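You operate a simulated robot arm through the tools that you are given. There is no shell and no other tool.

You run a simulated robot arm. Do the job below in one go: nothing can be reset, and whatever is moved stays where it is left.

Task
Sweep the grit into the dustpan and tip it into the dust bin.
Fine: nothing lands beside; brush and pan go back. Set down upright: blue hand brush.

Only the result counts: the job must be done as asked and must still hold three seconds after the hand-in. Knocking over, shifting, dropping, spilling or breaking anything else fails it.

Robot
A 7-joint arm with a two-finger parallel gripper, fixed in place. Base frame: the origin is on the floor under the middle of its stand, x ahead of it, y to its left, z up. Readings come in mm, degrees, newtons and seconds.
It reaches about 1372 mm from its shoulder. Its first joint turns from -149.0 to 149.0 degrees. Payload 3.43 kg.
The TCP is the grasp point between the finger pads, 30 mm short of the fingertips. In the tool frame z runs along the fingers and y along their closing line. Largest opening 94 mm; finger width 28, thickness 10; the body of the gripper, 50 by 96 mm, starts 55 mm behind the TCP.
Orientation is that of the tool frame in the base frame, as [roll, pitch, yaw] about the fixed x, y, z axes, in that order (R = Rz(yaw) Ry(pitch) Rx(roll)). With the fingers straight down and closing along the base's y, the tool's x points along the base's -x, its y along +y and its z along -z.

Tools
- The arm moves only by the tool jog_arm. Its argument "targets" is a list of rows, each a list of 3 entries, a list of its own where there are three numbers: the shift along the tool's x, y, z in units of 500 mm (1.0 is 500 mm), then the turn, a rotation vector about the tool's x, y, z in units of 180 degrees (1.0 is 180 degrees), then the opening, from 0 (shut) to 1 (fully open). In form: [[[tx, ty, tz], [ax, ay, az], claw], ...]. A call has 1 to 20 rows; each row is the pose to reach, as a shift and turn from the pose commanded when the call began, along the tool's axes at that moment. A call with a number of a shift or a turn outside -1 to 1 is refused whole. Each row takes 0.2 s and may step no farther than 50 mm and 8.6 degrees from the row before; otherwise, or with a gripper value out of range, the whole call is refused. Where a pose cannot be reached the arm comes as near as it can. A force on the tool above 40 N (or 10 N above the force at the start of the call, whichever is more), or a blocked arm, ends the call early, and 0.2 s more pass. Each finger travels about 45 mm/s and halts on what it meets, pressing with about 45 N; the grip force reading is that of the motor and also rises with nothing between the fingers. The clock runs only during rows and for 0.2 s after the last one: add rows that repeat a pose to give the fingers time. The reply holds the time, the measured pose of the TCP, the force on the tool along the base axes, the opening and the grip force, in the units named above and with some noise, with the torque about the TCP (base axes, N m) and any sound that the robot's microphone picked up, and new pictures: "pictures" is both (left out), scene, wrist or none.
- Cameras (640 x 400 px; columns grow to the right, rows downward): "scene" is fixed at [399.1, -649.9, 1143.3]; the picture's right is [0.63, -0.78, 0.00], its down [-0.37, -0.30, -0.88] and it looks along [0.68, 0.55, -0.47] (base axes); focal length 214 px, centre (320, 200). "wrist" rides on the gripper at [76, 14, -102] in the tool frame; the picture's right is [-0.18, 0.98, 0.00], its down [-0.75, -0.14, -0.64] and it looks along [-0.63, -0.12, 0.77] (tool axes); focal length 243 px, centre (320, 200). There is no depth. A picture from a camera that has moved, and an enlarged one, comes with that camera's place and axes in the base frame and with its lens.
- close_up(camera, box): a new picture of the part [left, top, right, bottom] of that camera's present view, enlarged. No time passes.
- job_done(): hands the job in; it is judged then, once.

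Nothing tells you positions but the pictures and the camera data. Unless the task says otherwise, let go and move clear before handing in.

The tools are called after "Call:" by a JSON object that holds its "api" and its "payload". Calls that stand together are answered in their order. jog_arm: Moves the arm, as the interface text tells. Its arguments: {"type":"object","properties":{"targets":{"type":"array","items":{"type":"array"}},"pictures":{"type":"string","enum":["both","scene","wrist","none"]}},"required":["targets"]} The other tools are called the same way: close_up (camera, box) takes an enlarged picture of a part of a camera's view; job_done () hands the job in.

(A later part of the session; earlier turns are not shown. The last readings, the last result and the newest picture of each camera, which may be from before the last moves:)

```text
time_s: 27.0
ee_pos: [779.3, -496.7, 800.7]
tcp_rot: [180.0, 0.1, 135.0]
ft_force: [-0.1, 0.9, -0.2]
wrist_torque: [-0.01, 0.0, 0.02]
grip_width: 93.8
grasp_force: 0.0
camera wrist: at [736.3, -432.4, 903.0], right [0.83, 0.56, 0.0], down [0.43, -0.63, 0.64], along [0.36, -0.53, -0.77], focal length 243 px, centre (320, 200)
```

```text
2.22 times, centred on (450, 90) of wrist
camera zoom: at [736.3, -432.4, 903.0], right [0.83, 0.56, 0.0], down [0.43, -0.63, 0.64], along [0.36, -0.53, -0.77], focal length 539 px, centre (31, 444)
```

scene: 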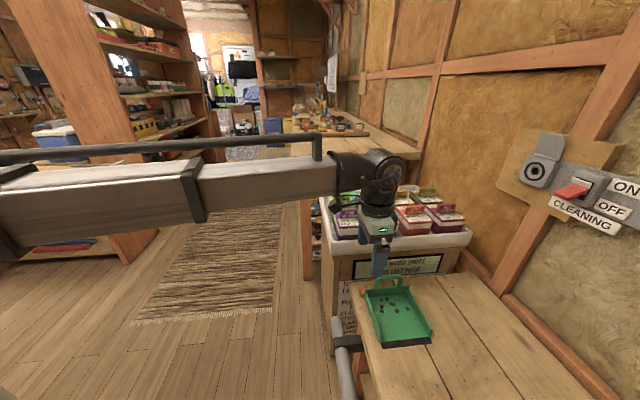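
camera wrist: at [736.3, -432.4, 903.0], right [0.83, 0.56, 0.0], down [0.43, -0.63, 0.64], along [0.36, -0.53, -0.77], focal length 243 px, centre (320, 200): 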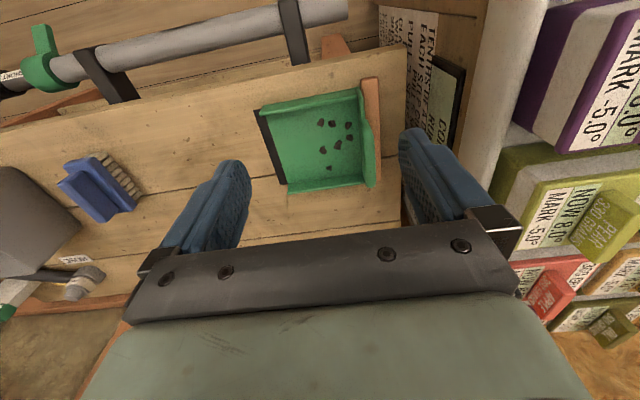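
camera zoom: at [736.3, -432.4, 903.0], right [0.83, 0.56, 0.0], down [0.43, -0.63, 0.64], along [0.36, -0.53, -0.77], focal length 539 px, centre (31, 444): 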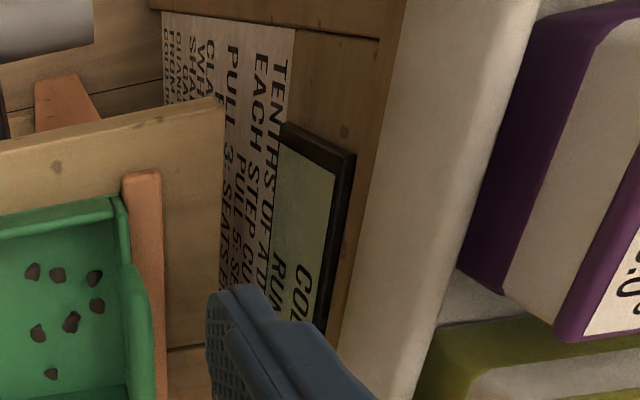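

Call:
{"api": "close_up", "payload": {"camera": "wrist", "box": [340, 70, 420, 200]}}

Call:
{"api": "close_up", "payload": {"camera": "scene", "box": [355, 265, 425, 315]}}

```text
3.08 times, centred on (380, 135) of wrist
camera zoom: at [736.3, -432.4, 903.0], right [0.83, 0.56, 0.0], down [0.43, -0.63, 0.64], along [0.36, -0.53, -0.77], focal length 746 px, centre (135, 400)
```

zoom: 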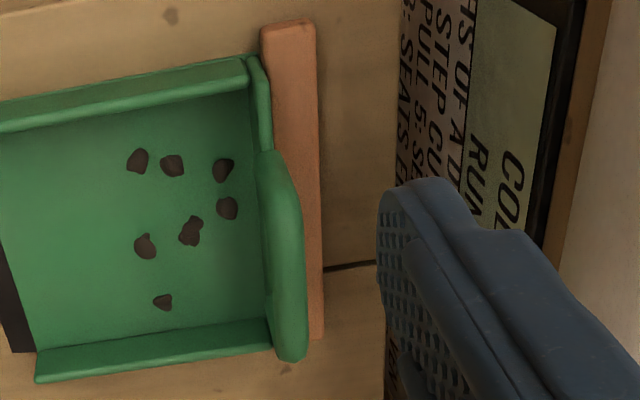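

```text
8.00 times, centred on (390, 290) of scene
camera zoom: at [399.1, -649.9, 1143.3], right [0.63, -0.78, 0.0], down [-0.37, -0.3, -0.88], along [0.68, 0.55, -0.47], focal length 1716 px, centre (-240, -520)
```

zoom: 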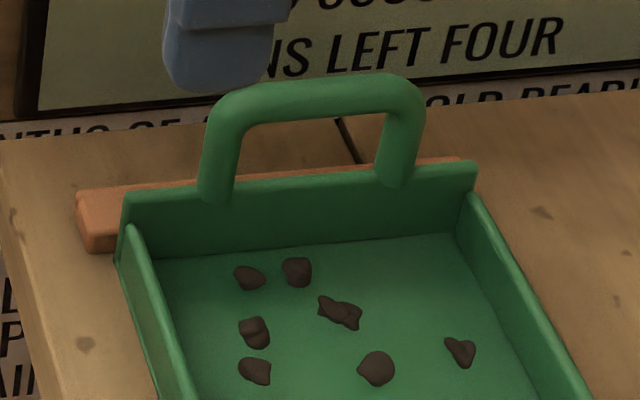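

The handle is a round bar of roughly 14 mm with its centre at u≈245 along the bench (around (875,-529)), z≈646, and the tray front is about 100 mm behind it, so there is clearance. I'll move above the handle and check alignment.

Call:
{"api": "jog_arm", "payload": {"targets": [[[-0.06, 0.03, 0], [0, 0, 0], 1], [[-0.12, 0.06, 0], [0, 0, 0], 1], [[-0.1846, 0.0902, 0.02], [0, 0, 0], 1], [[-0.1846, 0.0902, 0.11], [0, 0, 0], 1], [[-0.1846, 0.0902, 0.2], [0, 0, 0], 1], [[-0.1846, 0.0902, 0.2], [0, 0, 0], 1]], "pictures": "both"}}

Call:
{"api": "close_up", "payload": {"camera": "wrist", "box": [220, 30, 440, 240]}}

Call:
{"api": "close_up", "payload": {"camera": "scene", "box": [340, 200, 480, 320]}}

```text
time_s: 28.4
ee_pos: [875.1, -529.4, 699.5]
tcp_rot: [-180.0, 0.0, 135.0]
ft_force: [-0.3, 0.1, -0.1]
wrist_torque: [-0.01, -0.01, 0.01]
grip_width: 94.1
grasp_force: 0.0
camera wrist: at [831.9, -466.0, 802.3], right [0.82, 0.57, 0.0], down [0.43, -0.63, 0.64], along [0.36, -0.53, -0.77], focal length 243 px, centre (320, 200)
```

scene: 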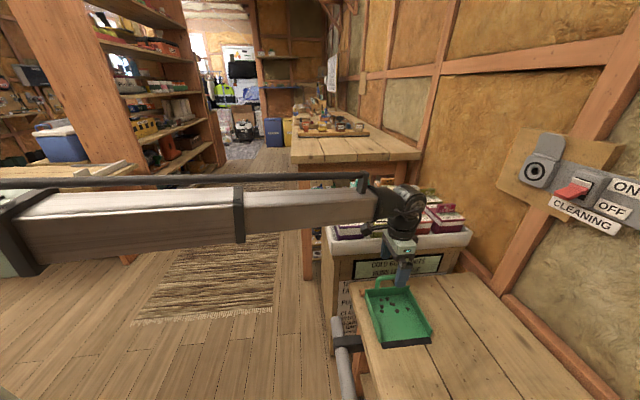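
wrist: 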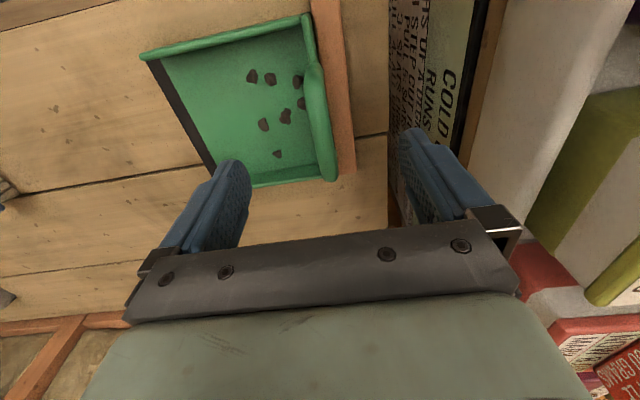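

```text
1.90 times, centred on (330, 135) of wrist
camera zoom: at [831.9, -466.0, 802.3], right [0.82, 0.57, 0.0], down [0.43, -0.63, 0.64], along [0.36, -0.53, -0.77], focal length 462 px, centre (301, 324)
```

zoom: 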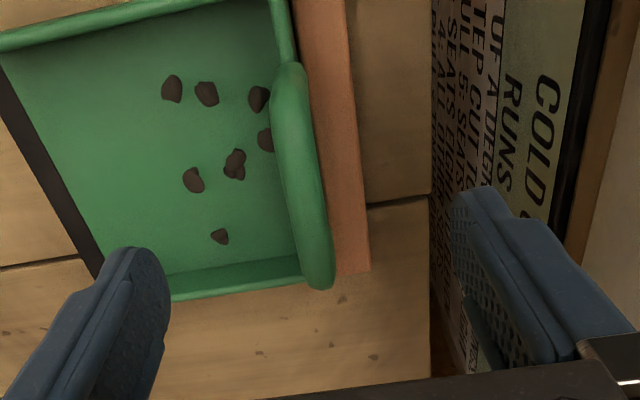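

```text
3.33 times, centred on (410, 260) of scene
camera zoom: at [399.1, -649.9, 1143.3], right [0.63, -0.78, 0.0], down [-0.37, -0.3, -0.88], along [0.68, 0.55, -0.47], focal length 715 px, centre (20, 0)
```

zoom: 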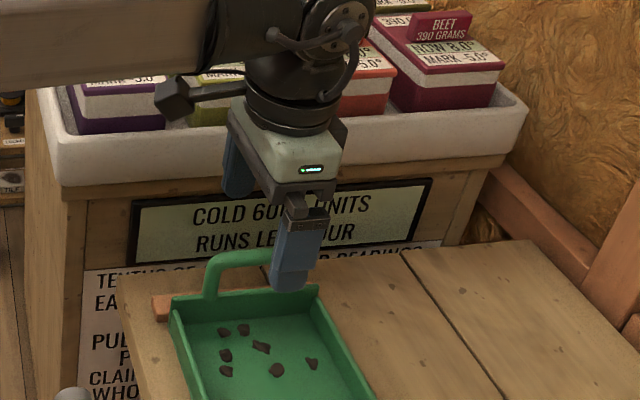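

The handle lies between the open fingers, with its bar centre about 1–2 mm toward +u of the gripper. I'll adjust, descend to z≈641 and close on the bar.

Call:
{"api": "jog_arm", "payload": {"targets": [[[0, 0.003, 0.05], [0, 0, 0], 1], [[0, 0.003, 0.09], [0, 0, 0], 1], [[0, 0.003, 0.11], [0, 0, 0], 1], [[0, 0.003, 0.1192], [0, 0, 0], 1], [[0, 0.003, 0.1192], [0, 0, 0], 1]], "pictures": "both"}}

Call:
{"api": "close_up", "payload": {"camera": "wrist", "box": [220, 30, 440, 240]}}

Call:
{"api": "close_up", "payload": {"camera": "scene", "box": [350, 240, 450, 320]}}

```text
time_s: 29.6
ee_pos: [876.7, -528.1, 640.7]
tcp_rot: [-180.0, 0.0, 134.9]
ft_force: [-0.3, -0.3, 0.0]
wrist_torque: [0.03, -0.01, 0.01]
grip_width: 94.0
grasp_force: 0.0
camera wrist: at [832.4, -464.7, 743.4], right [0.82, 0.57, 0.0], down [0.43, -0.63, 0.64], along [0.36, -0.53, -0.77], focal length 243 px, centre (320, 200)
```

scene: 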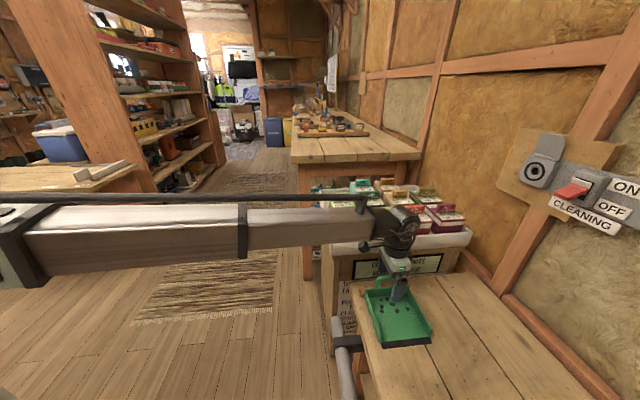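
wrist: 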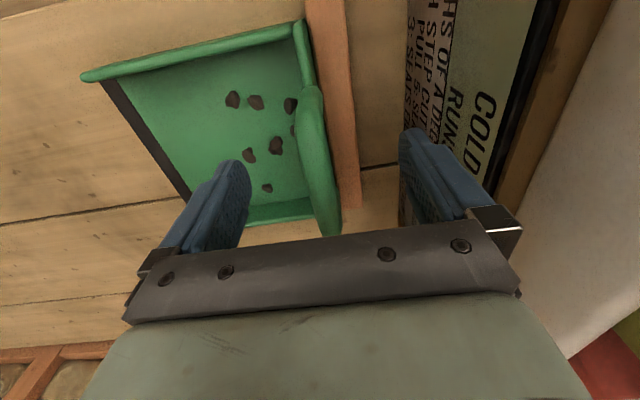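

```text
1.90 times, centred on (330, 135) of wrist
camera zoom: at [832.4, -464.7, 743.4], right [0.82, 0.57, 0.0], down [0.43, -0.63, 0.64], along [0.36, -0.53, -0.77], focal length 462 px, centre (301, 324)
```

zoom: 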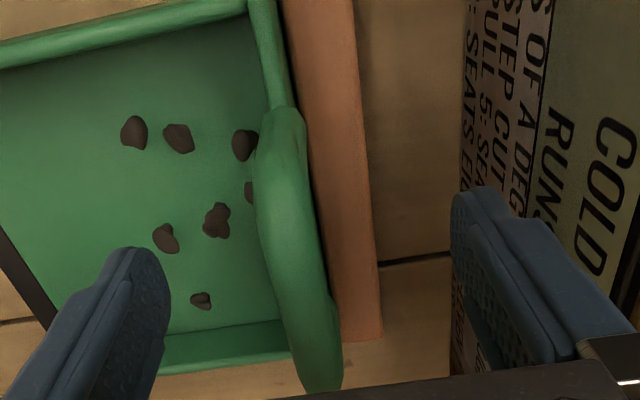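

```text
5.00 times, centred on (400, 280) of scene
camera zoom: at [399.1, -649.9, 1143.3], right [0.63, -0.78, 0.0], down [-0.37, -0.3, -0.88], along [0.68, 0.55, -0.47], focal length 1072 px, centre (-80, -200)
```

zoom: 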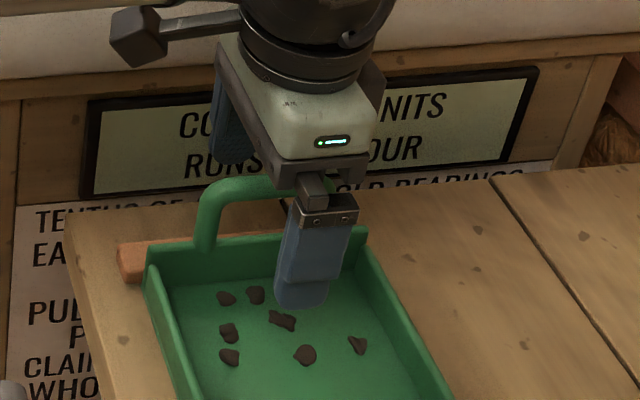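

The handle bar is centred between the fingers at the grasp point. I'll close on it now.

Call:
{"api": "jog_arm", "payload": {"targets": [[[0, 0, 0], [0, 0, 0], 0.6], [[0, 0, 0], [0, 0, 0], 0.4], [[0, 0, 0], [0, 0, 0], 0.2], [[0, 0, 0], [0, 0, 0], 0], [[0, 0, 0], [0, 0, 0], 0], [[0, 0, 0], [0, 0, 0], 0], [[0, 0, 0], [0, 0, 0], 0], [[0, 0, 0], [0, 0, 0], 0]], "pictures": "wrist"}}

Call:
{"api": "close_up", "payload": {"camera": "wrist", "box": [60, 0, 440, 240]}}

```text
time_s: 31.4
ee_pos: [875.8, -529.6, 641.1]
tcp_rot: [-180.0, -0.1, 135.0]
ft_force: [-0.4, 0.7, 1.5]
wrist_torque: [-0.02, -0.03, -0.03]
grip_width: 17.1
grasp_force: 44.9
camera wrist: at [832.4, -464.8, 743.5], right [0.82, 0.57, 0.0], down [0.43, -0.63, 0.64], along [0.36, -0.53, -0.77], focal length 243 px, centre (320, 200)
```

wrist: 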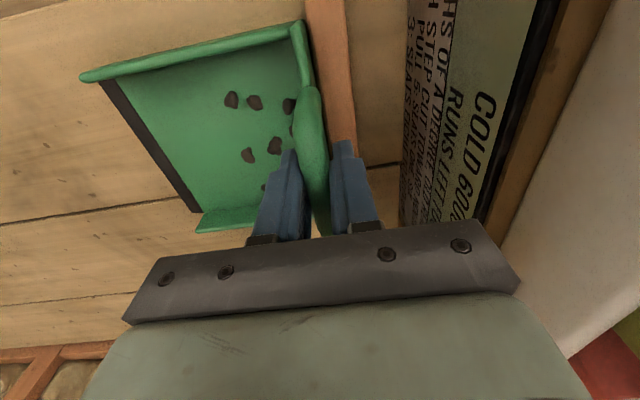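

```text
1.67 times, centred on (250, 120) of wrist
camera zoom: at [832.4, -464.8, 743.5], right [0.82, 0.57, 0.0], down [0.43, -0.63, 0.64], along [0.36, -0.53, -0.77], focal length 404 px, centre (437, 333)
```

zoom: 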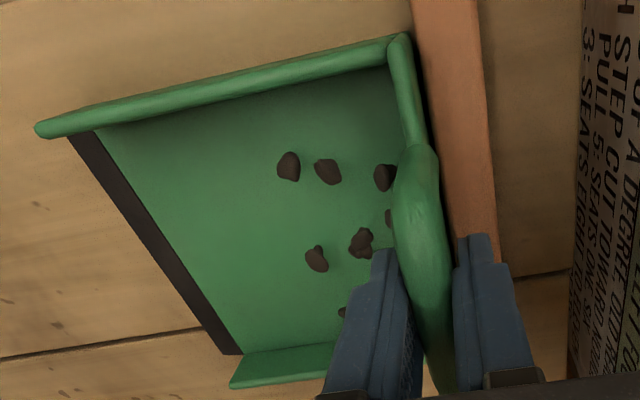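

The handle is gripped (17 mm, 45 N). I'll lift just 8 mm slowly to check that the pan hangs level.

Call:
{"api": "jog_arm", "payload": {"targets": [[[0, 0, -0.004], [0, 0, 0], 0], [[0, 0, -0.008], [0, 0, 0], 0], [[0, 0, -0.012], [0, 0, 0], 0], [[0, 0, -0.016], [0, 0, 0], 0], [[0, 0, -0.016], [0, 0, 0], 0]], "pictures": "both"}}

Call:
{"api": "close_up", "payload": {"camera": "wrist", "box": [60, 0, 440, 240]}}

Call:
{"api": "close_up", "payload": {"camera": "scene", "box": [340, 250, 460, 360]}}

```text
time_s: 32.6
ee_pos: [877.3, -528.5, 649.2]
tcp_rot: [180.0, 0.0, 135.1]
ft_force: [-0.1, -0.5, -1.8]
wrist_torque: [0.06, 0.01, 0.03]
grip_width: 17.3
grasp_force: 45.1
camera wrist: at [832.5, -464.0, 752.4], right [0.82, 0.57, 0.0], down [0.43, -0.63, 0.64], along [0.36, -0.53, -0.77], focal length 243 px, centre (320, 200)
```

scene: 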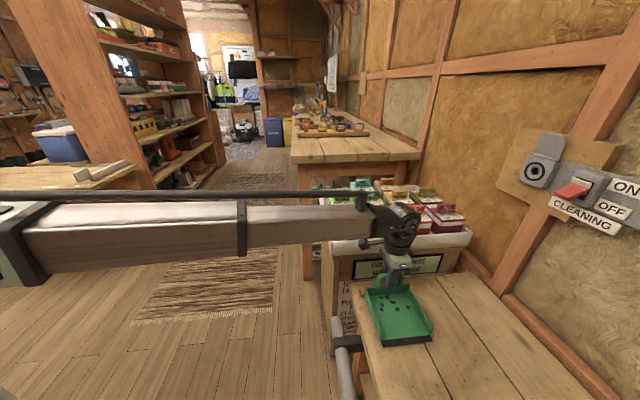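
wrist: 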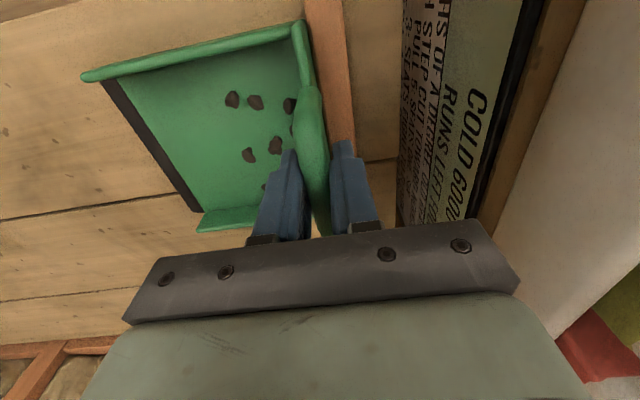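

```text
1.67 times, centred on (250, 120) of wrist
camera zoom: at [832.5, -464.0, 752.4], right [0.82, 0.57, 0.0], down [0.43, -0.63, 0.64], along [0.36, -0.53, -0.77], focal length 404 px, centre (437, 333)
```

zoom: 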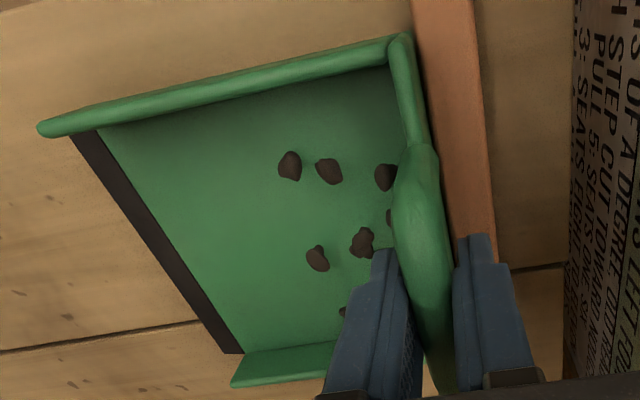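

```text
3.64 times, centred on (400, 305) of scene
camera zoom: at [399.1, -649.9, 1143.3], right [0.63, -0.78, 0.0], down [-0.37, -0.3, -0.88], along [0.68, 0.55, -0.47], focal length 780 px, centre (29, -182)
```

zoom: 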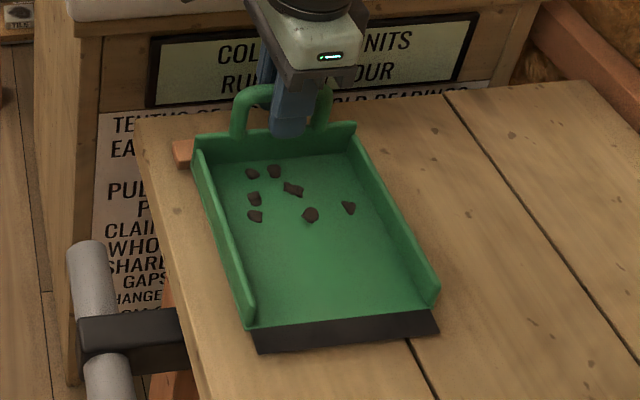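

The pan hangs level and the grit stays put. I'll now lift it and carry it slowly and level back along the bench, first half of the way.

Call:
{"api": "jog_arm", "payload": {"targets": [[[0, 0, -0.02], [0, 0, 0], 0], [[0, 0, -0.06], [0, 0, 0], 0], [[0, 0, -0.1], [0, 0, 0], 0], [[0, -0.01, -0.14], [0, 0, 0], 0], [[0, -0.03, -0.18], [0, 0, 0], 0], [[0, -0.06, -0.21], [0, 0, 0], 0], [[0, -0.1, -0.24], [0, 0, 0], 0], [[0, -0.14, -0.265], [0, 0, 0], 0], [[0, -0.18, -0.285], [0, 0, 0], 0], [[0, -0.22, -0.3], [0, 0, 0], 0], [[0, -0.26, -0.302], [0, 0, 0], 0], [[0, -0.3, -0.302], [0, 0, 0], 0], [[0, -0.34, -0.302], [0, 0, 0], 0], [[0, -0.38, -0.302], [0, 0, 0], 0], [[0, -0.42, -0.302], [0, 0, 0], 0], [[0, -0.45, -0.302], [0, 0, 0], 0], [[0, -0.47, -0.302], [0, 0, 0], 0], [[0, -0.48, -0.302], [0, 0, 0], 0], [[0, -0.48, -0.302], [0, 0, 0], 0]], "pictures": "both"}}

Call:
{"api": "close_up", "payload": {"camera": "wrist", "box": [60, 0, 440, 240]}}

```text
time_s: 36.6
ee_pos: [705.6, -697.2, 800.9]
tcp_rot: [-180.0, 0.0, 135.0]
ft_force: [0.3, 0.9, -1.3]
wrist_torque: [0.03, -0.06, -0.01]
grip_width: 17.2
grasp_force: 45.3
camera wrist: at [662.3, -634.1, 903.1], right [0.82, 0.57, 0.0], down [0.43, -0.63, 0.64], along [0.36, -0.53, -0.77], focal length 243 px, centre (320, 200)
```

scene: 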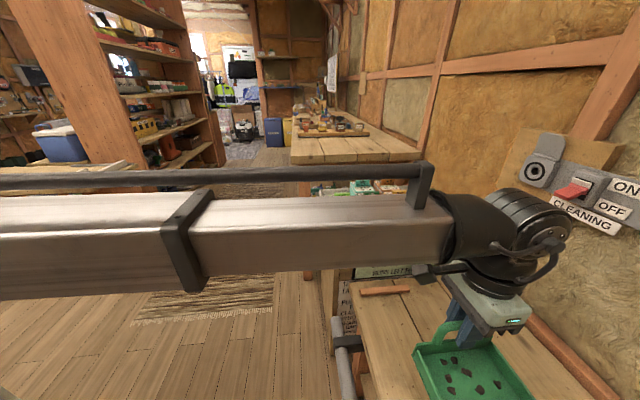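
wrist: 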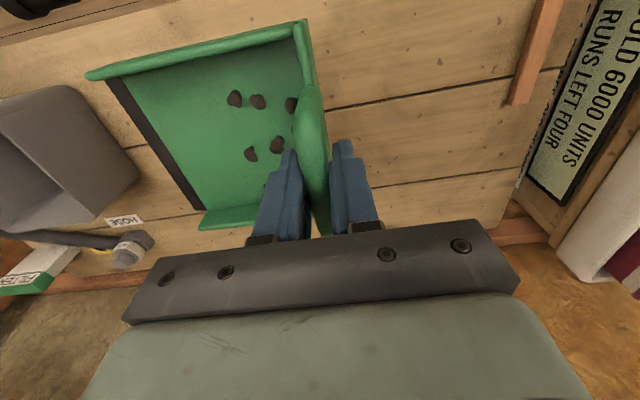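

```text
1.67 times, centred on (250, 120) of wrist
camera zoom: at [662.3, -634.1, 903.1], right [0.82, 0.57, 0.0], down [0.43, -0.63, 0.64], along [0.36, -0.53, -0.77], focal length 404 px, centre (437, 333)
```

zoom: 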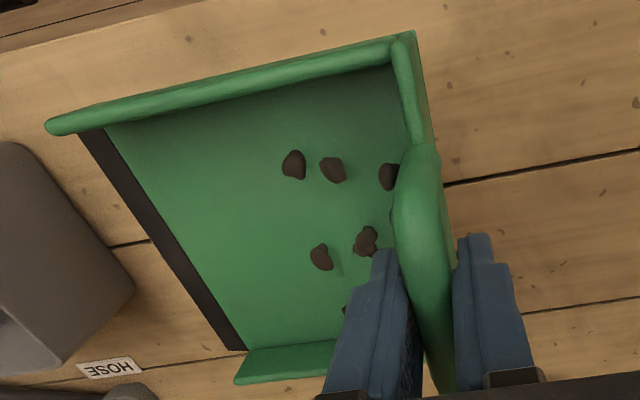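

The pan and grit are stable, with only a few degrees of mouth-down sag starting in the grip. I'll continue to a level pose just beside/over the bin with the yaw turned to about 112°.

Call:
{"api": "jog_arm", "payload": {"targets": [[[-0.0056, -0.0226, 0], [0, 0, 0.0051], 0], [[-0.0183, -0.0734, 0], [0, 0, 0.0166], 0], [[-0.0324, -0.1299, 0], [0, 0, 0.0294], 0], [[-0.0465, -0.1863, 0], [0, 0, 0.0422], 0], [[-0.0606, -0.2428, 0], [0, 0, 0.055], 0], [[-0.0761, -0.3049, 0], [0, 0, 0.069], 0], [[-0.0917, -0.367, 0], [0, 0, 0.0831], 0], [[-0.1072, -0.4291, 0], [0, 0, 0.0971], 0], [[-0.1227, -0.4912, 0], [0, 0, 0.1112], 0], [[-0.1354, -0.542, 0], [0, 0, 0.1227], 0], [[-0.141, -0.5646, 0], [0, 0, 0.1278], 0]], "pictures": "both"}}

Call:
{"api": "close_up", "payload": {"camera": "wrist", "box": [60, 0, 440, 240]}}

```text
time_s: 39.0
ee_pos: [556.0, -948.8, 800.7]
tcp_rot: [-179.9, 0.0, 112.0]
ft_force: [-0.1, 0.7, -0.9]
wrist_torque: [0.02, -0.06, 0.01]
grip_width: 17.3
grasp_force: 44.3
camera wrist: at [542.2, -872.0, 903.9], right [0.98, 0.2, 0.0], down [0.15, -0.75, 0.64], along [0.13, -0.63, -0.77], focal length 243 px, centre (320, 200)
```

scene: 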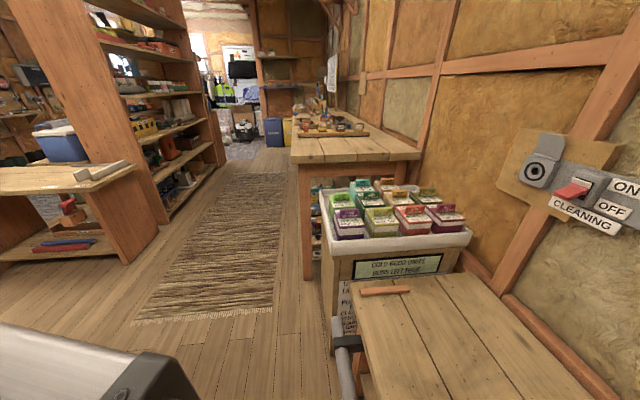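
wrist: 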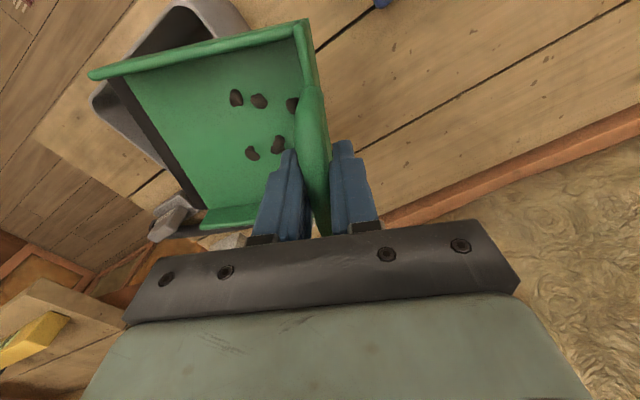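

```text
1.67 times, centred on (250, 120) of wrist
camera zoom: at [542.2, -872.0, 903.9], right [0.98, 0.2, 0.0], down [0.15, -0.75, 0.64], along [0.13, -0.63, -0.77], focal length 404 px, centre (437, 333)
```

zoom: 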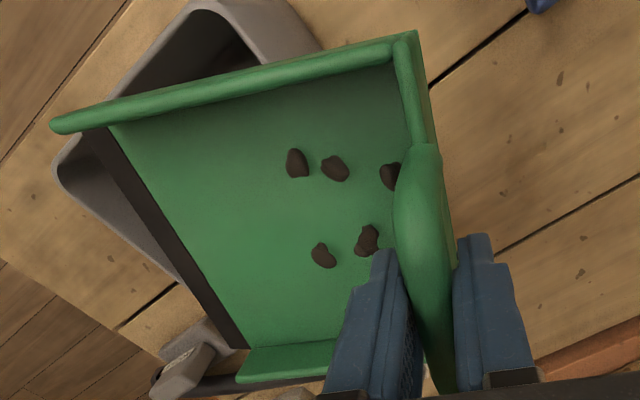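

The pan is level over the bin area; the bin centre is about 120 mm ahead of the gripper along the pan's axis and laterally centred. I'll begin tipping about the pan's cross axis by 16° with the lip over the bin, and check.

Call:
{"api": "jog_arm", "payload": {"targets": [[[0, 0, -0.004], [-0.0222, 0, 0], 0], [[0, 0, -0.008], [-0.0444, 0, 0], 0], [[0, -0.002, -0.01], [-0.0667, 0, 0], 0], [[0, -0.0044, -0.01], [-0.0889, 0, 0], 0]], "pictures": "wrist"}}

Call:
{"api": "close_up", "payload": {"camera": "wrist", "box": [60, 0, 440, 240]}}

```text
time_s: 40.0
ee_pos: [554.7, -948.3, 805.3]
tcp_rot: [164.0, 0.0, 111.9]
ft_force: [-0.6, -0.8, -0.6]
wrist_torque: [-0.07, 0.0, 0.02]
grip_width: 17.5
grasp_force: 44.9
camera wrist: at [512.9, -883.0, 907.8], right [0.94, 0.18, 0.27], down [-0.01, -0.82, 0.58], along [0.33, -0.55, -0.77], focal length 243 px, centre (320, 200)
```

wrist: 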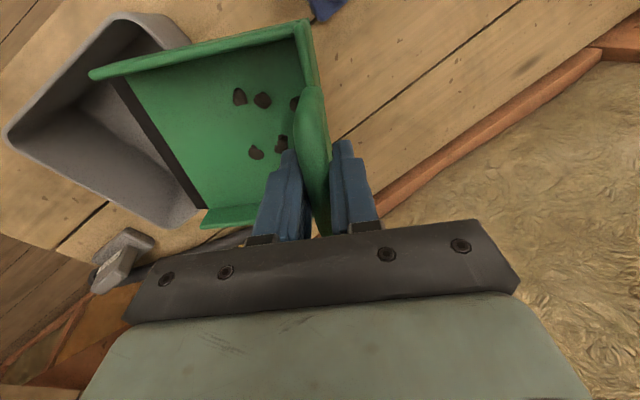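

```text
1.67 times, centred on (250, 120) of wrist
camera zoom: at [512.9, -883.0, 907.8], right [0.94, 0.18, 0.27], down [-0.01, -0.82, 0.58], along [0.33, -0.55, -0.77], focal length 404 px, centre (437, 333)
```

zoom: 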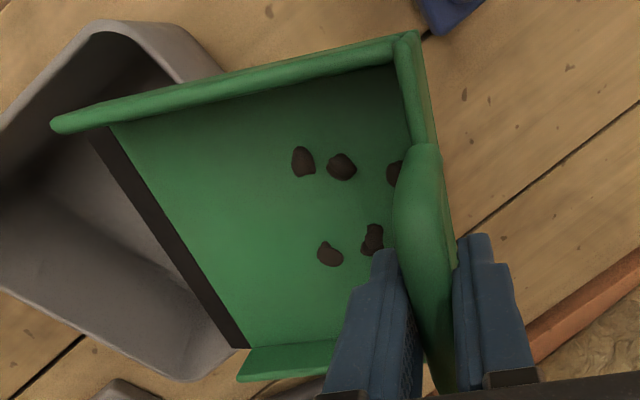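

The pan is tipped 16° with its lip over the middle of the bin and the grit still inside. I'll keep tipping about the lip, to about 40°, and look.

Call:
{"api": "jog_arm", "payload": {"targets": [[[0, -0.0126, -0.0186], [-0.0222, 0, 0], 0], [[0, -0.0262, -0.0362], [-0.0444, 0, 0], 0], [[0, -0.0412, -0.0528], [-0.0667, 0, 0], 0], [[0, -0.0573, -0.0687], [-0.0889, 0, 0], 0], [[0, -0.0744, -0.0831], [-0.1111, 0, 0], 0], [[0, -0.0927, -0.0961], [-0.1333, 0, 0], 0]], "pictures": "wrist"}}

Call:
{"api": "close_up", "payload": {"camera": "wrist", "box": [20, 0, 400, 240]}}

```text
time_s: 41.4
ee_pos: [500.8, -970.9, 838.3]
tcp_rot: [139.9, 0.0, 112.0]
ft_force: [0.8, -0.3, -1.1]
wrist_torque: [0.01, 0.01, 0.01]
grip_width: 17.5
grasp_force: 45.0
camera wrist: at [421.7, -920.7, 926.7], right [0.77, 0.11, 0.63], down [-0.2, -0.89, 0.4], along [0.61, -0.43, -0.66], focal length 243 px, centre (320, 200)
```

wrist: 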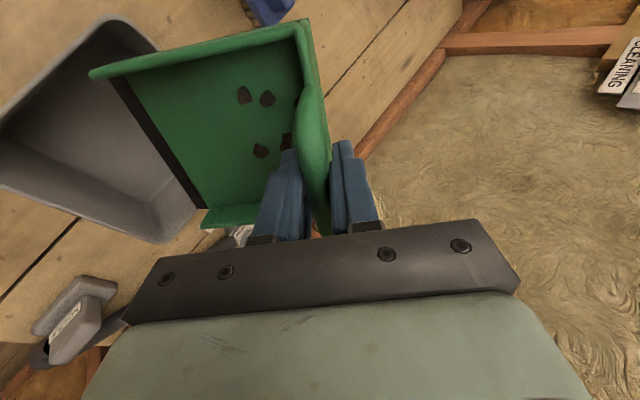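

```text
1.67 times, centred on (210, 120) of wrist
camera zoom: at [421.7, -920.7, 926.7], right [0.77, 0.11, 0.63], down [-0.2, -0.89, 0.4], along [0.61, -0.43, -0.66], focal length 404 px, centre (503, 333)
```

zoom: 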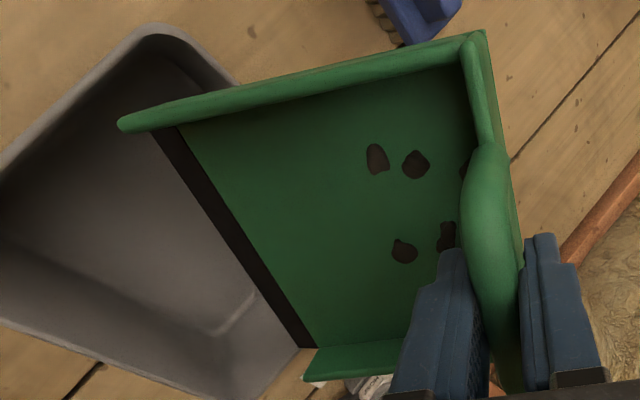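

The grit still clings at 40°, with the lip over the bin's inside. I'll tip further about the lip to 64° and hold.

Call:
{"api": "jog_arm", "payload": {"targets": [[[0.002, -0.0123, -0.0187], [-0.0222, 0, 0], 0], [[0.004, -0.026, -0.0365], [-0.0444, 0, 0], 0], [[0.006, -0.0411, -0.053], [-0.0667, 0, 0], 0], [[0.007, -0.0571, -0.0688], [-0.0889, 0, 0], 0], [[0.007, -0.0741, -0.0831], [-0.1111, 0, 0], 0], [[0.007, -0.0922, -0.0964], [-0.1333, 0, 0], 0], [[0.007, -0.0922, -0.0964], [-0.1333, 0, 0], 0]], "pictures": "both"}}

Call:
{"api": "close_up", "payload": {"camera": "wrist", "box": [20, 0, 400, 240]}}

```text
time_s: 43.0
ee_pos: [438.1, -992.3, 844.7]
tcp_rot: [116.0, 0.0, 112.1]
ft_force: [0.2, 0.3, -1.7]
wrist_torque: [0.0, 0.03, -0.02]
grip_width: 17.5
grasp_force: 45.3
camera wrist: at [330.7, -953.0, 903.2], right [0.47, -0.01, 0.88], down [-0.31, -0.94, 0.15], along [0.83, -0.35, -0.44], focal length 243 px, centre (320, 200)
```

scene: 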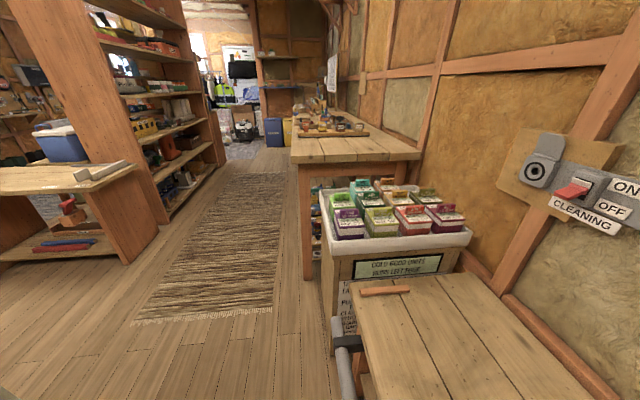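
wrist: 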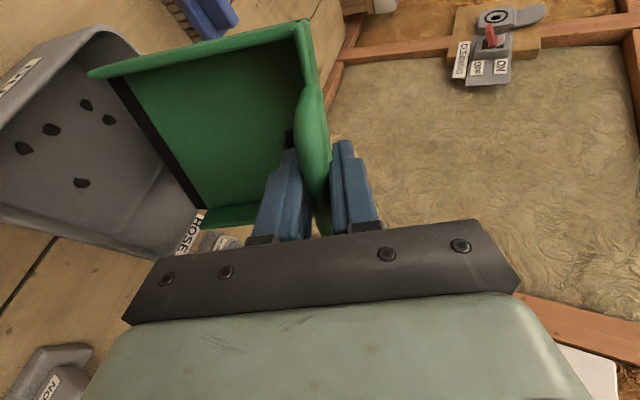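

```text
1.67 times, centred on (210, 120) of wrist
camera zoom: at [330.7, -953.0, 903.2], right [0.47, -0.01, 0.88], down [-0.31, -0.94, 0.15], along [0.83, -0.35, -0.44], focal length 404 px, centre (503, 333)
```

zoom: 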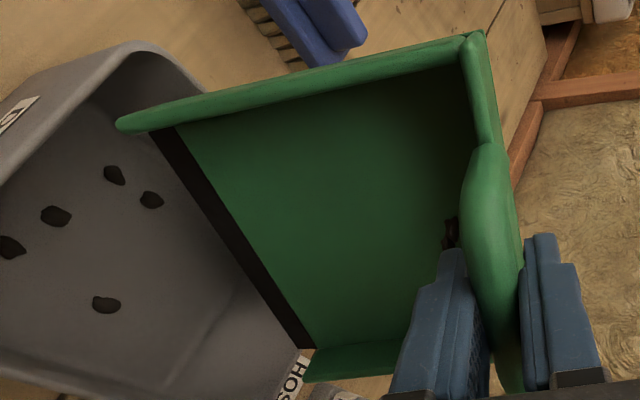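

Five pieces show in the bin, and at least one dark piece is still in the pan beside the fingertip. I'll enlarge that spot and the bin to count.

Call:
{"api": "close_up", "payload": {"camera": "wrist", "box": [240, 90, 340, 250]}}

Call:
{"api": "close_up", "payload": {"camera": "wrist", "box": [0, 20, 220, 270]}}

```text
2.50 times, centred on (290, 170) of wrist
camera zoom: at [330.7, -953.0, 903.2], right [0.47, -0.01, 0.88], down [-0.31, -0.94, 0.15], along [0.83, -0.35, -0.44], focal length 606 px, centre (395, 275)
```

zoom: 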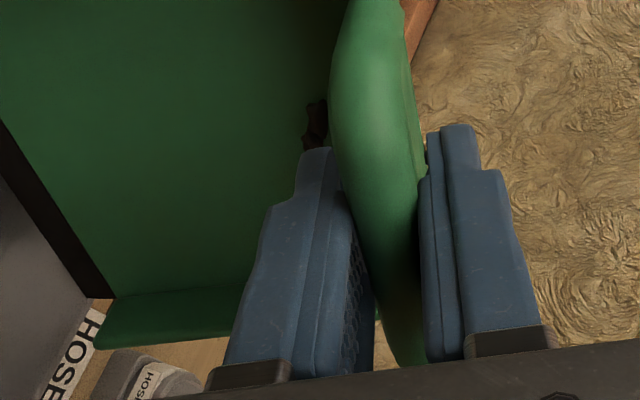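

```text
1.60 times, centred on (110, 145) of wrist
camera zoom: at [330.7, -953.0, 903.2], right [0.47, -0.01, 0.88], down [-0.31, -0.94, 0.15], along [0.83, -0.35, -0.44], focal length 388 px, centre (656, 288)
```

zoom: 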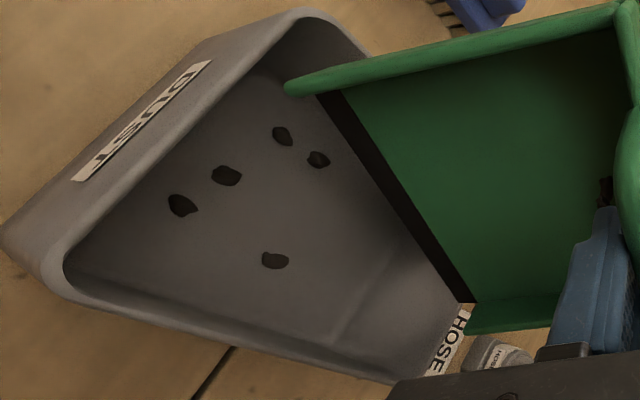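

Five pieces are in the "DUST" bin and one or two remain at the back of the pan near the finger. I'll tip further to 80° with the lip kept over the bin.

Call:
{"api": "jog_arm", "payload": {"targets": [[[0, -0.0124, -0.0186], [-0.0222, 0, 0], 0], [[0, -0.0264, -0.0363], [-0.0444, 0, 0], 0], [[0, -0.0414, -0.053], [-0.0667, 0, 0], 0], [[0, -0.0576, -0.0687], [-0.0889, 0, 0], 0], [[0, -0.0576, -0.0687], [-0.0889, 0, 0], 0]], "pictures": "wrist"}}

Call:
{"api": "close_up", "payload": {"camera": "wrist", "box": [20, 0, 400, 240]}}

Call:
{"api": "close_up", "payload": {"camera": "wrist", "box": [240, 90, 340, 250]}}

```text
time_s: 44.2
ee_pos: [396.9, -1007.4, 835.4]
tcp_rot: [100.1, -0.1, 112.0]
ft_force: [0.3, -0.3, -0.6]
wrist_torque: [-0.01, 0.05, 0.03]
grip_width: 17.5
grasp_force: 44.8
camera wrist: at [277.7, -973.8, 867.0], right [0.23, -0.11, 0.97], down [-0.33, -0.94, -0.03], along [0.92, -0.31, -0.25], focal length 243 px, centre (320, 200)
```

wrist: 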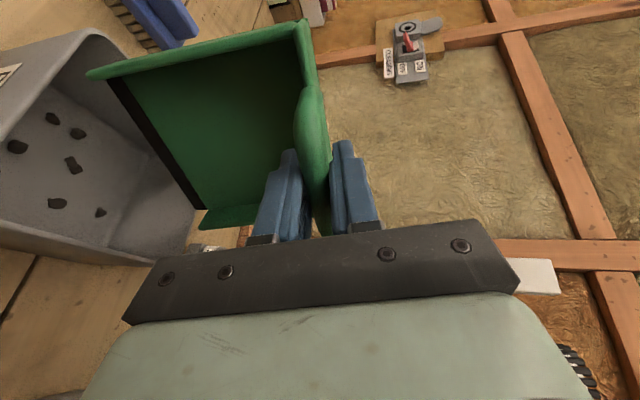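

```text
1.67 times, centred on (210, 120) of wrist
camera zoom: at [277.7, -973.8, 867.0], right [0.23, -0.11, 0.97], down [-0.33, -0.94, -0.03], along [0.92, -0.31, -0.25], focal length 404 px, centre (503, 333)
```

zoom: 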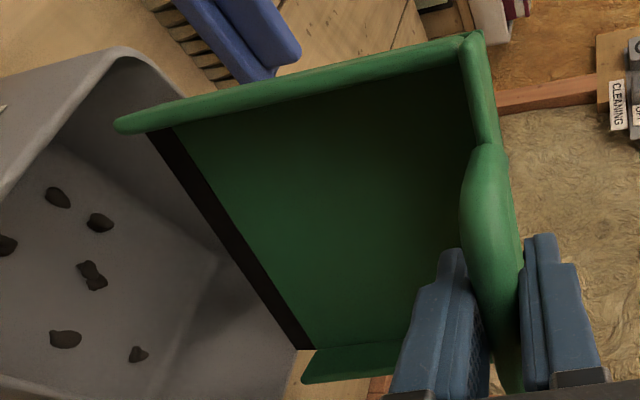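

```text
2.50 times, centred on (290, 170) of wrist
camera zoom: at [277.7, -973.8, 867.0], right [0.23, -0.11, 0.97], down [-0.33, -0.94, -0.03], along [0.92, -0.31, -0.25], focal length 606 px, centre (395, 275)
```

zoom: 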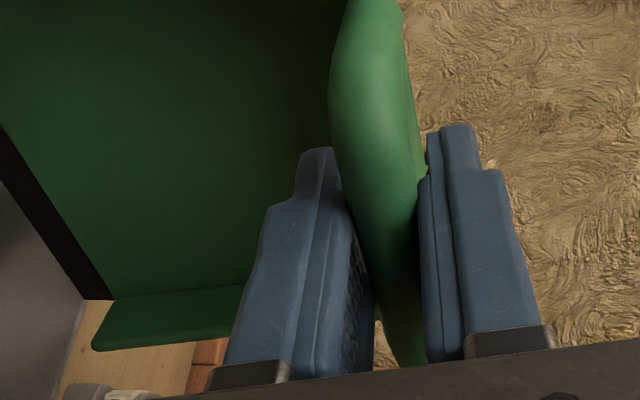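

Six pieces are now visible in the bin and none in view in the pan. I'll tip a little more with a gentle shake over the bin to make sure nothing is caught behind the finger, and then look again.

Call:
{"api": "jog_arm", "payload": {"targets": [[[0, -0.0124, -0.0185], [-0.0444, 0, 0], 0], [[0, 0.0112, -0.0227], [-0.0444, 0, 0], 0], [[0, -0.0124, -0.0185], [-0.0444, 0, 0], 0], [[0, 0.0112, -0.0227], [-0.0444, 0, 0], 0], [[0, -0.0124, -0.0185], [-0.0444, 0, 0], 0], [[0, 0.0112, -0.0227], [-0.0444, 0, 0], 0], [[0, 0, 0], [0, 0, 0], 0]], "pictures": "wrist"}}

Call:
{"api": "close_up", "payload": {"camera": "wrist", "box": [0, 20, 220, 270]}}

```text
time_s: 45.8
ee_pos: [396.8, -1007.2, 835.0]
tcp_rot: [99.9, 0.0, 112.0]
ft_force: [-0.4, 0.3, -1.8]
wrist_torque: [0.0, 0.08, 0.0]
grip_width: 17.7
grasp_force: 45.8
camera wrist: at [277.6, -973.2, 866.5], right [0.23, -0.11, 0.97], down [-0.33, -0.94, -0.03], along [0.92, -0.31, -0.25], focal length 243 px, centre (320, 200)
```

wrist: 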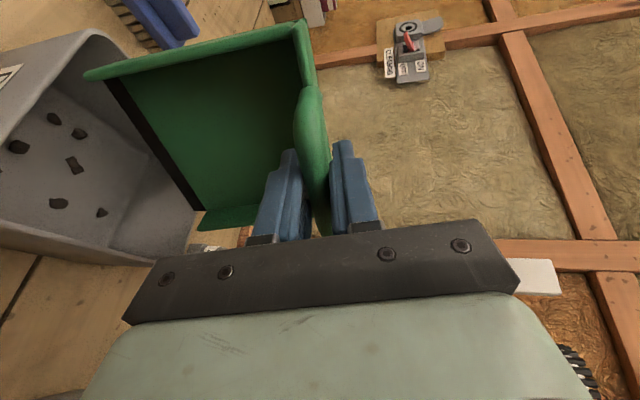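

```text
1.60 times, centred on (110, 145) of wrist
camera zoom: at [277.6, -973.2, 866.5], right [0.23, -0.11, 0.97], down [-0.33, -0.94, -0.03], along [0.92, -0.31, -0.25], focal length 388 px, centre (656, 288)
```

zoom: 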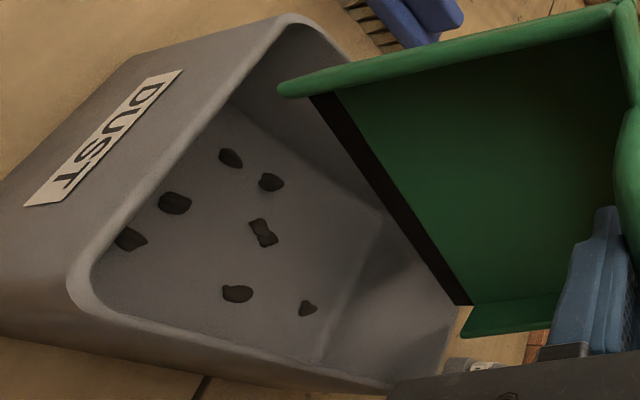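

All seven grit pieces are lying in the DUST bin and the pan is empty. I'll rotate the pan back to level while moving up and away from the bin.

Call:
{"api": "jog_arm", "payload": {"targets": [[[0, 0.0256, 0.03], [0.0444, 0, 0], 0], [[0, 0.0512, 0.06], [0.0889, 0, 0], 0], [[0, 0.0768, 0.09], [0.1333, 0, 0], 0], [[0, 0.0827, 0.1235], [0.1778, 0, 0], 0], [[0, 0.0886, 0.157], [0.2222, 0, 0], 0], [[0, 0.0945, 0.1905], [0.2667, 0, 0], 0], [[0, 0.1004, 0.224], [0.3111, 0, 0], 0], [[0, 0.0866, 0.2609], [0.3556, 0, 0], 0], [[0, 0.0728, 0.2979], [0.4, 0, 0], 0], [[0, 0.059, 0.3348], [0.4444, 0, 0], 0], [[0, 0.059, 0.3348], [0.4444, 0, 0], 0]], "pictures": "wrist"}}

Call:
{"api": "close_up", "payload": {"camera": "wrist", "box": [60, 0, 440, 240]}}

```text
time_s: 48.2
ee_pos: [556.0, -945.3, 834.3]
tcp_rot: [-179.9, 0.0, 112.0]
ft_force: [-1.1, -0.4, -1.3]
wrist_torque: [0.01, -0.06, -0.02]
grip_width: 17.1
grasp_force: 44.6
camera wrist: at [541.0, -869.4, 937.7], right [0.98, 0.2, 0.0], down [0.15, -0.75, 0.64], along [0.13, -0.63, -0.77], focal length 243 px, centre (320, 200)
```

wrist: 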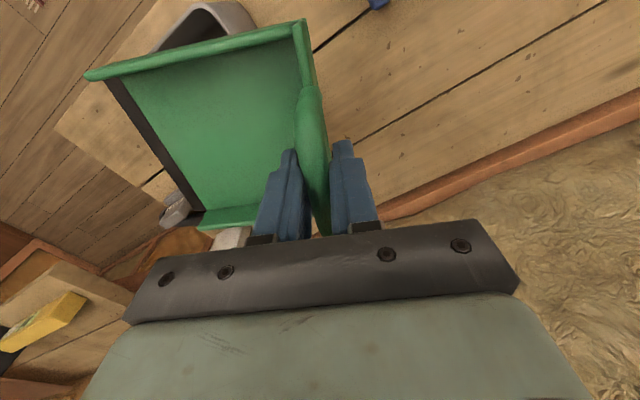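

```text
1.67 times, centred on (250, 120) of wrist
camera zoom: at [541.0, -869.4, 937.7], right [0.98, 0.2, 0.0], down [0.15, -0.75, 0.64], along [0.13, -0.63, -0.77], focal length 404 px, centre (437, 333)
```

zoom: 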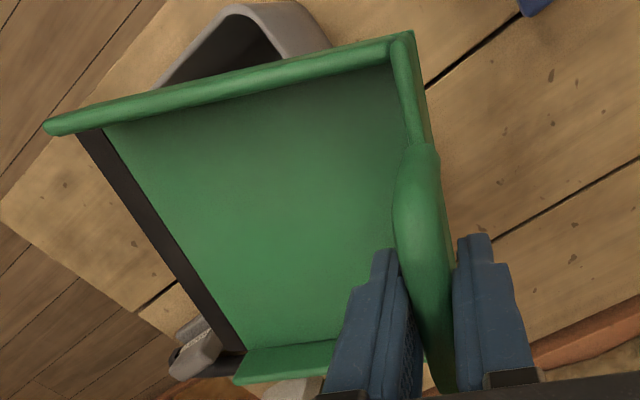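

The pan is empty and level again, and the bin holds everything. I'll carry the pan back to just above its original place against the stop, turning back to the 135° yaw.

Call:
{"api": "jog_arm", "payload": {"targets": [[[0.0408, 0.0697, 0], [0, 0, -0.0098], 0], [[0.0817, 0.1394, 0], [0, 0, -0.0197], 0], [[0.1225, 0.2091, 0], [0, 0, -0.0295], 0], [[0.1634, 0.2788, 0], [0, 0, -0.0393], 0], [[0.2042, 0.3485, 0], [0, 0, -0.0492], 0], [[0.2451, 0.4182, 0], [0, 0, -0.059], 0], [[0.2859, 0.4878, 0], [0, 0, -0.0688], 0], [[0.3268, 0.5575, 0], [0, 0, -0.0786], 0], [[0.3676, 0.6272, 0.038], [0, 0, -0.0885], 0], [[0.4085, 0.6969, 0.076], [0, 0, -0.0983], 0], [[0.4493, 0.7666, 0.114], [0, 0, -0.1081], 0], [[0.4902, 0.8363, 0.152], [0, 0, -0.118], 0], [[0.531, 0.906, 0.19], [0, 0, -0.1278], 0], [[0.531, 0.906, 0.19], [0, 0, -0.1278], 0]], "pictures": "both"}}

Call:
{"api": "close_up", "payload": {"camera": "wrist", "box": [60, 0, 440, 240]}}

Call:
{"api": "close_up", "payload": {"camera": "scene", "box": [340, 230, 480, 350]}}

```text
time_s: 51.2
ee_pos: [875.7, -526.8, 737.6]
tcp_rot: [-179.9, 0.0, 135.0]
ft_force: [0.2, 0.8, -1.4]
wrist_torque: [0.05, -0.02, 0.03]
grip_width: 17.3
grasp_force: 45.0
camera wrist: at [832.4, -463.4, 840.7], right [0.82, 0.57, 0.0], down [0.43, -0.63, 0.64], along [0.36, -0.53, -0.77], focal length 243 px, centre (320, 200)
```

scene: 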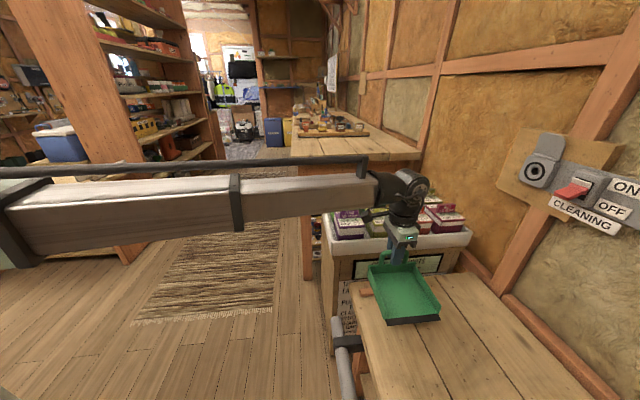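
wrist: 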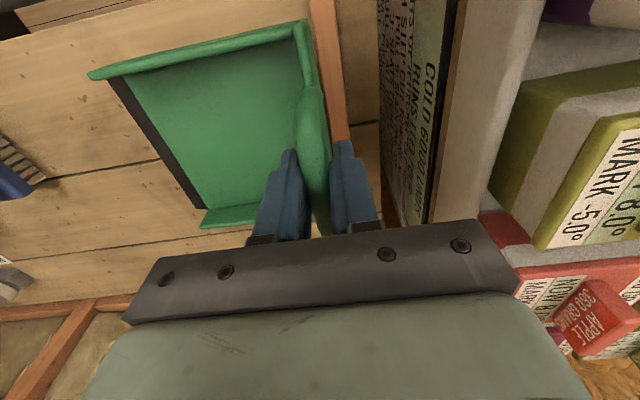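

```text
1.67 times, centred on (250, 120) of wrist
camera zoom: at [832.4, -463.4, 840.7], right [0.82, 0.57, 0.0], down [0.43, -0.63, 0.64], along [0.36, -0.53, -0.77], focal length 404 px, centre (437, 333)
```

zoom: 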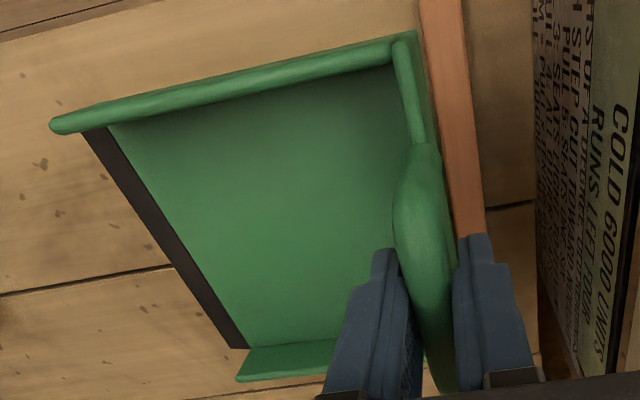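

```text
3.33 times, centred on (410, 290) of scene
camera zoom: at [399.1, -649.9, 1143.3], right [0.63, -0.78, 0.0], down [-0.37, -0.3, -0.88], along [0.68, 0.55, -0.47], focal length 715 px, centre (20, -100)
```

zoom: 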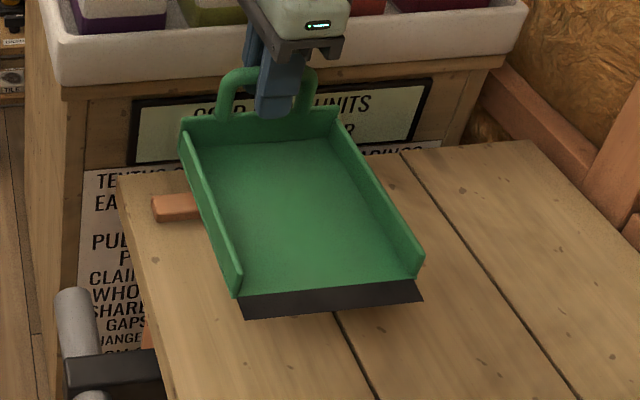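

The pan is empty and hanging about 2° mouth-down over its place. I'll compensate that tilt, shift 2 mm clear of the stop, and lower it to just above the bench.

Call:
{"api": "jog_arm", "payload": {"targets": [[[0, -0.002, 0.04], [0.0055, 0, 0], 0], [[0, -0.004, 0.09], [0.0111, 0, 0], 0], [[0, -0.004, 0.14], [0.0111, 0, 0], 0], [[0, -0.004, 0.17], [0.0111, 0, 0], 0], [[0, -0.004, 0.185], [0.0111, 0, 0], 0], [[0, -0.004, 0.192], [0.0111, 0, 0], 0], [[0, -0.004, 0.192], [0.0111, 0, 0], 0]], "pictures": "both"}}

Call:
{"api": "close_up", "payload": {"camera": "wrist", "box": [60, 0, 440, 240]}}

Call:
{"api": "close_up", "payload": {"camera": "scene", "box": [340, 250, 460, 360]}}

```text
time_s: 52.8
ee_pos: [875.2, -529.2, 644.2]
tcp_rot: [-178.0, 0.1, 135.0]
ft_force: [0.4, -0.9, -1.4]
wrist_torque: [0.01, -0.01, 0.0]
grip_width: 17.2
grasp_force: 44.8
camera wrist: at [833.1, -463.2, 746.9], right [0.82, 0.56, -0.03], down [0.45, -0.62, 0.65], along [0.34, -0.55, -0.76], focal length 243 px, centre (320, 200)
```

scene: 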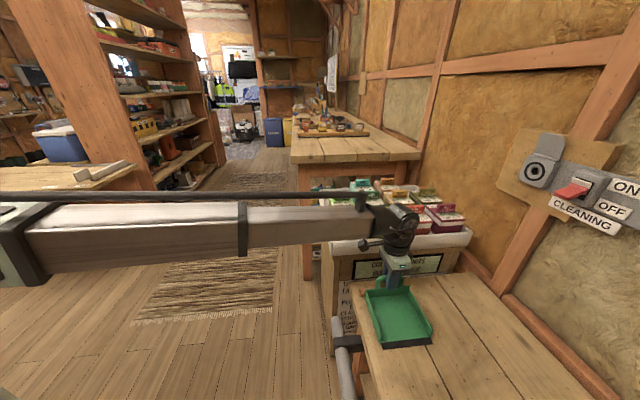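
wrist: 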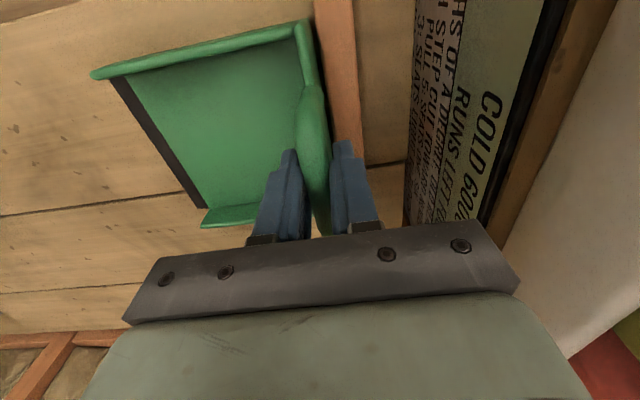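

```text
1.67 times, centred on (250, 120) of wrist
camera zoom: at [833.1, -463.2, 746.9], right [0.82, 0.56, -0.03], down [0.45, -0.62, 0.65], along [0.34, -0.55, -0.76], focal length 404 px, centre (437, 333)
```

zoom: 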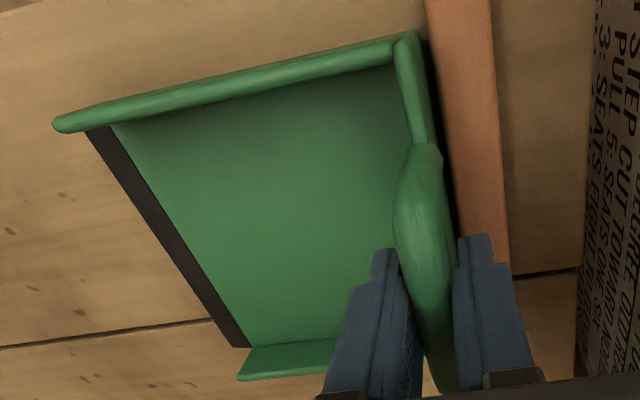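

```text
3.64 times, centred on (400, 305) of scene
camera zoom: at [399.1, -649.9, 1143.3], right [0.63, -0.78, 0.0], down [-0.37, -0.3, -0.88], along [0.68, 0.55, -0.47], focal length 780 px, centre (29, -182)
```

zoom: 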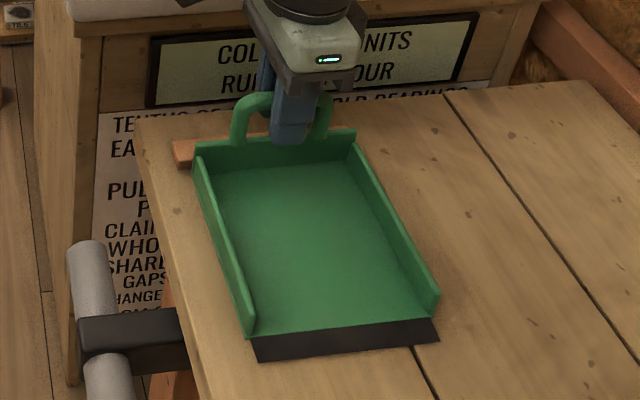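

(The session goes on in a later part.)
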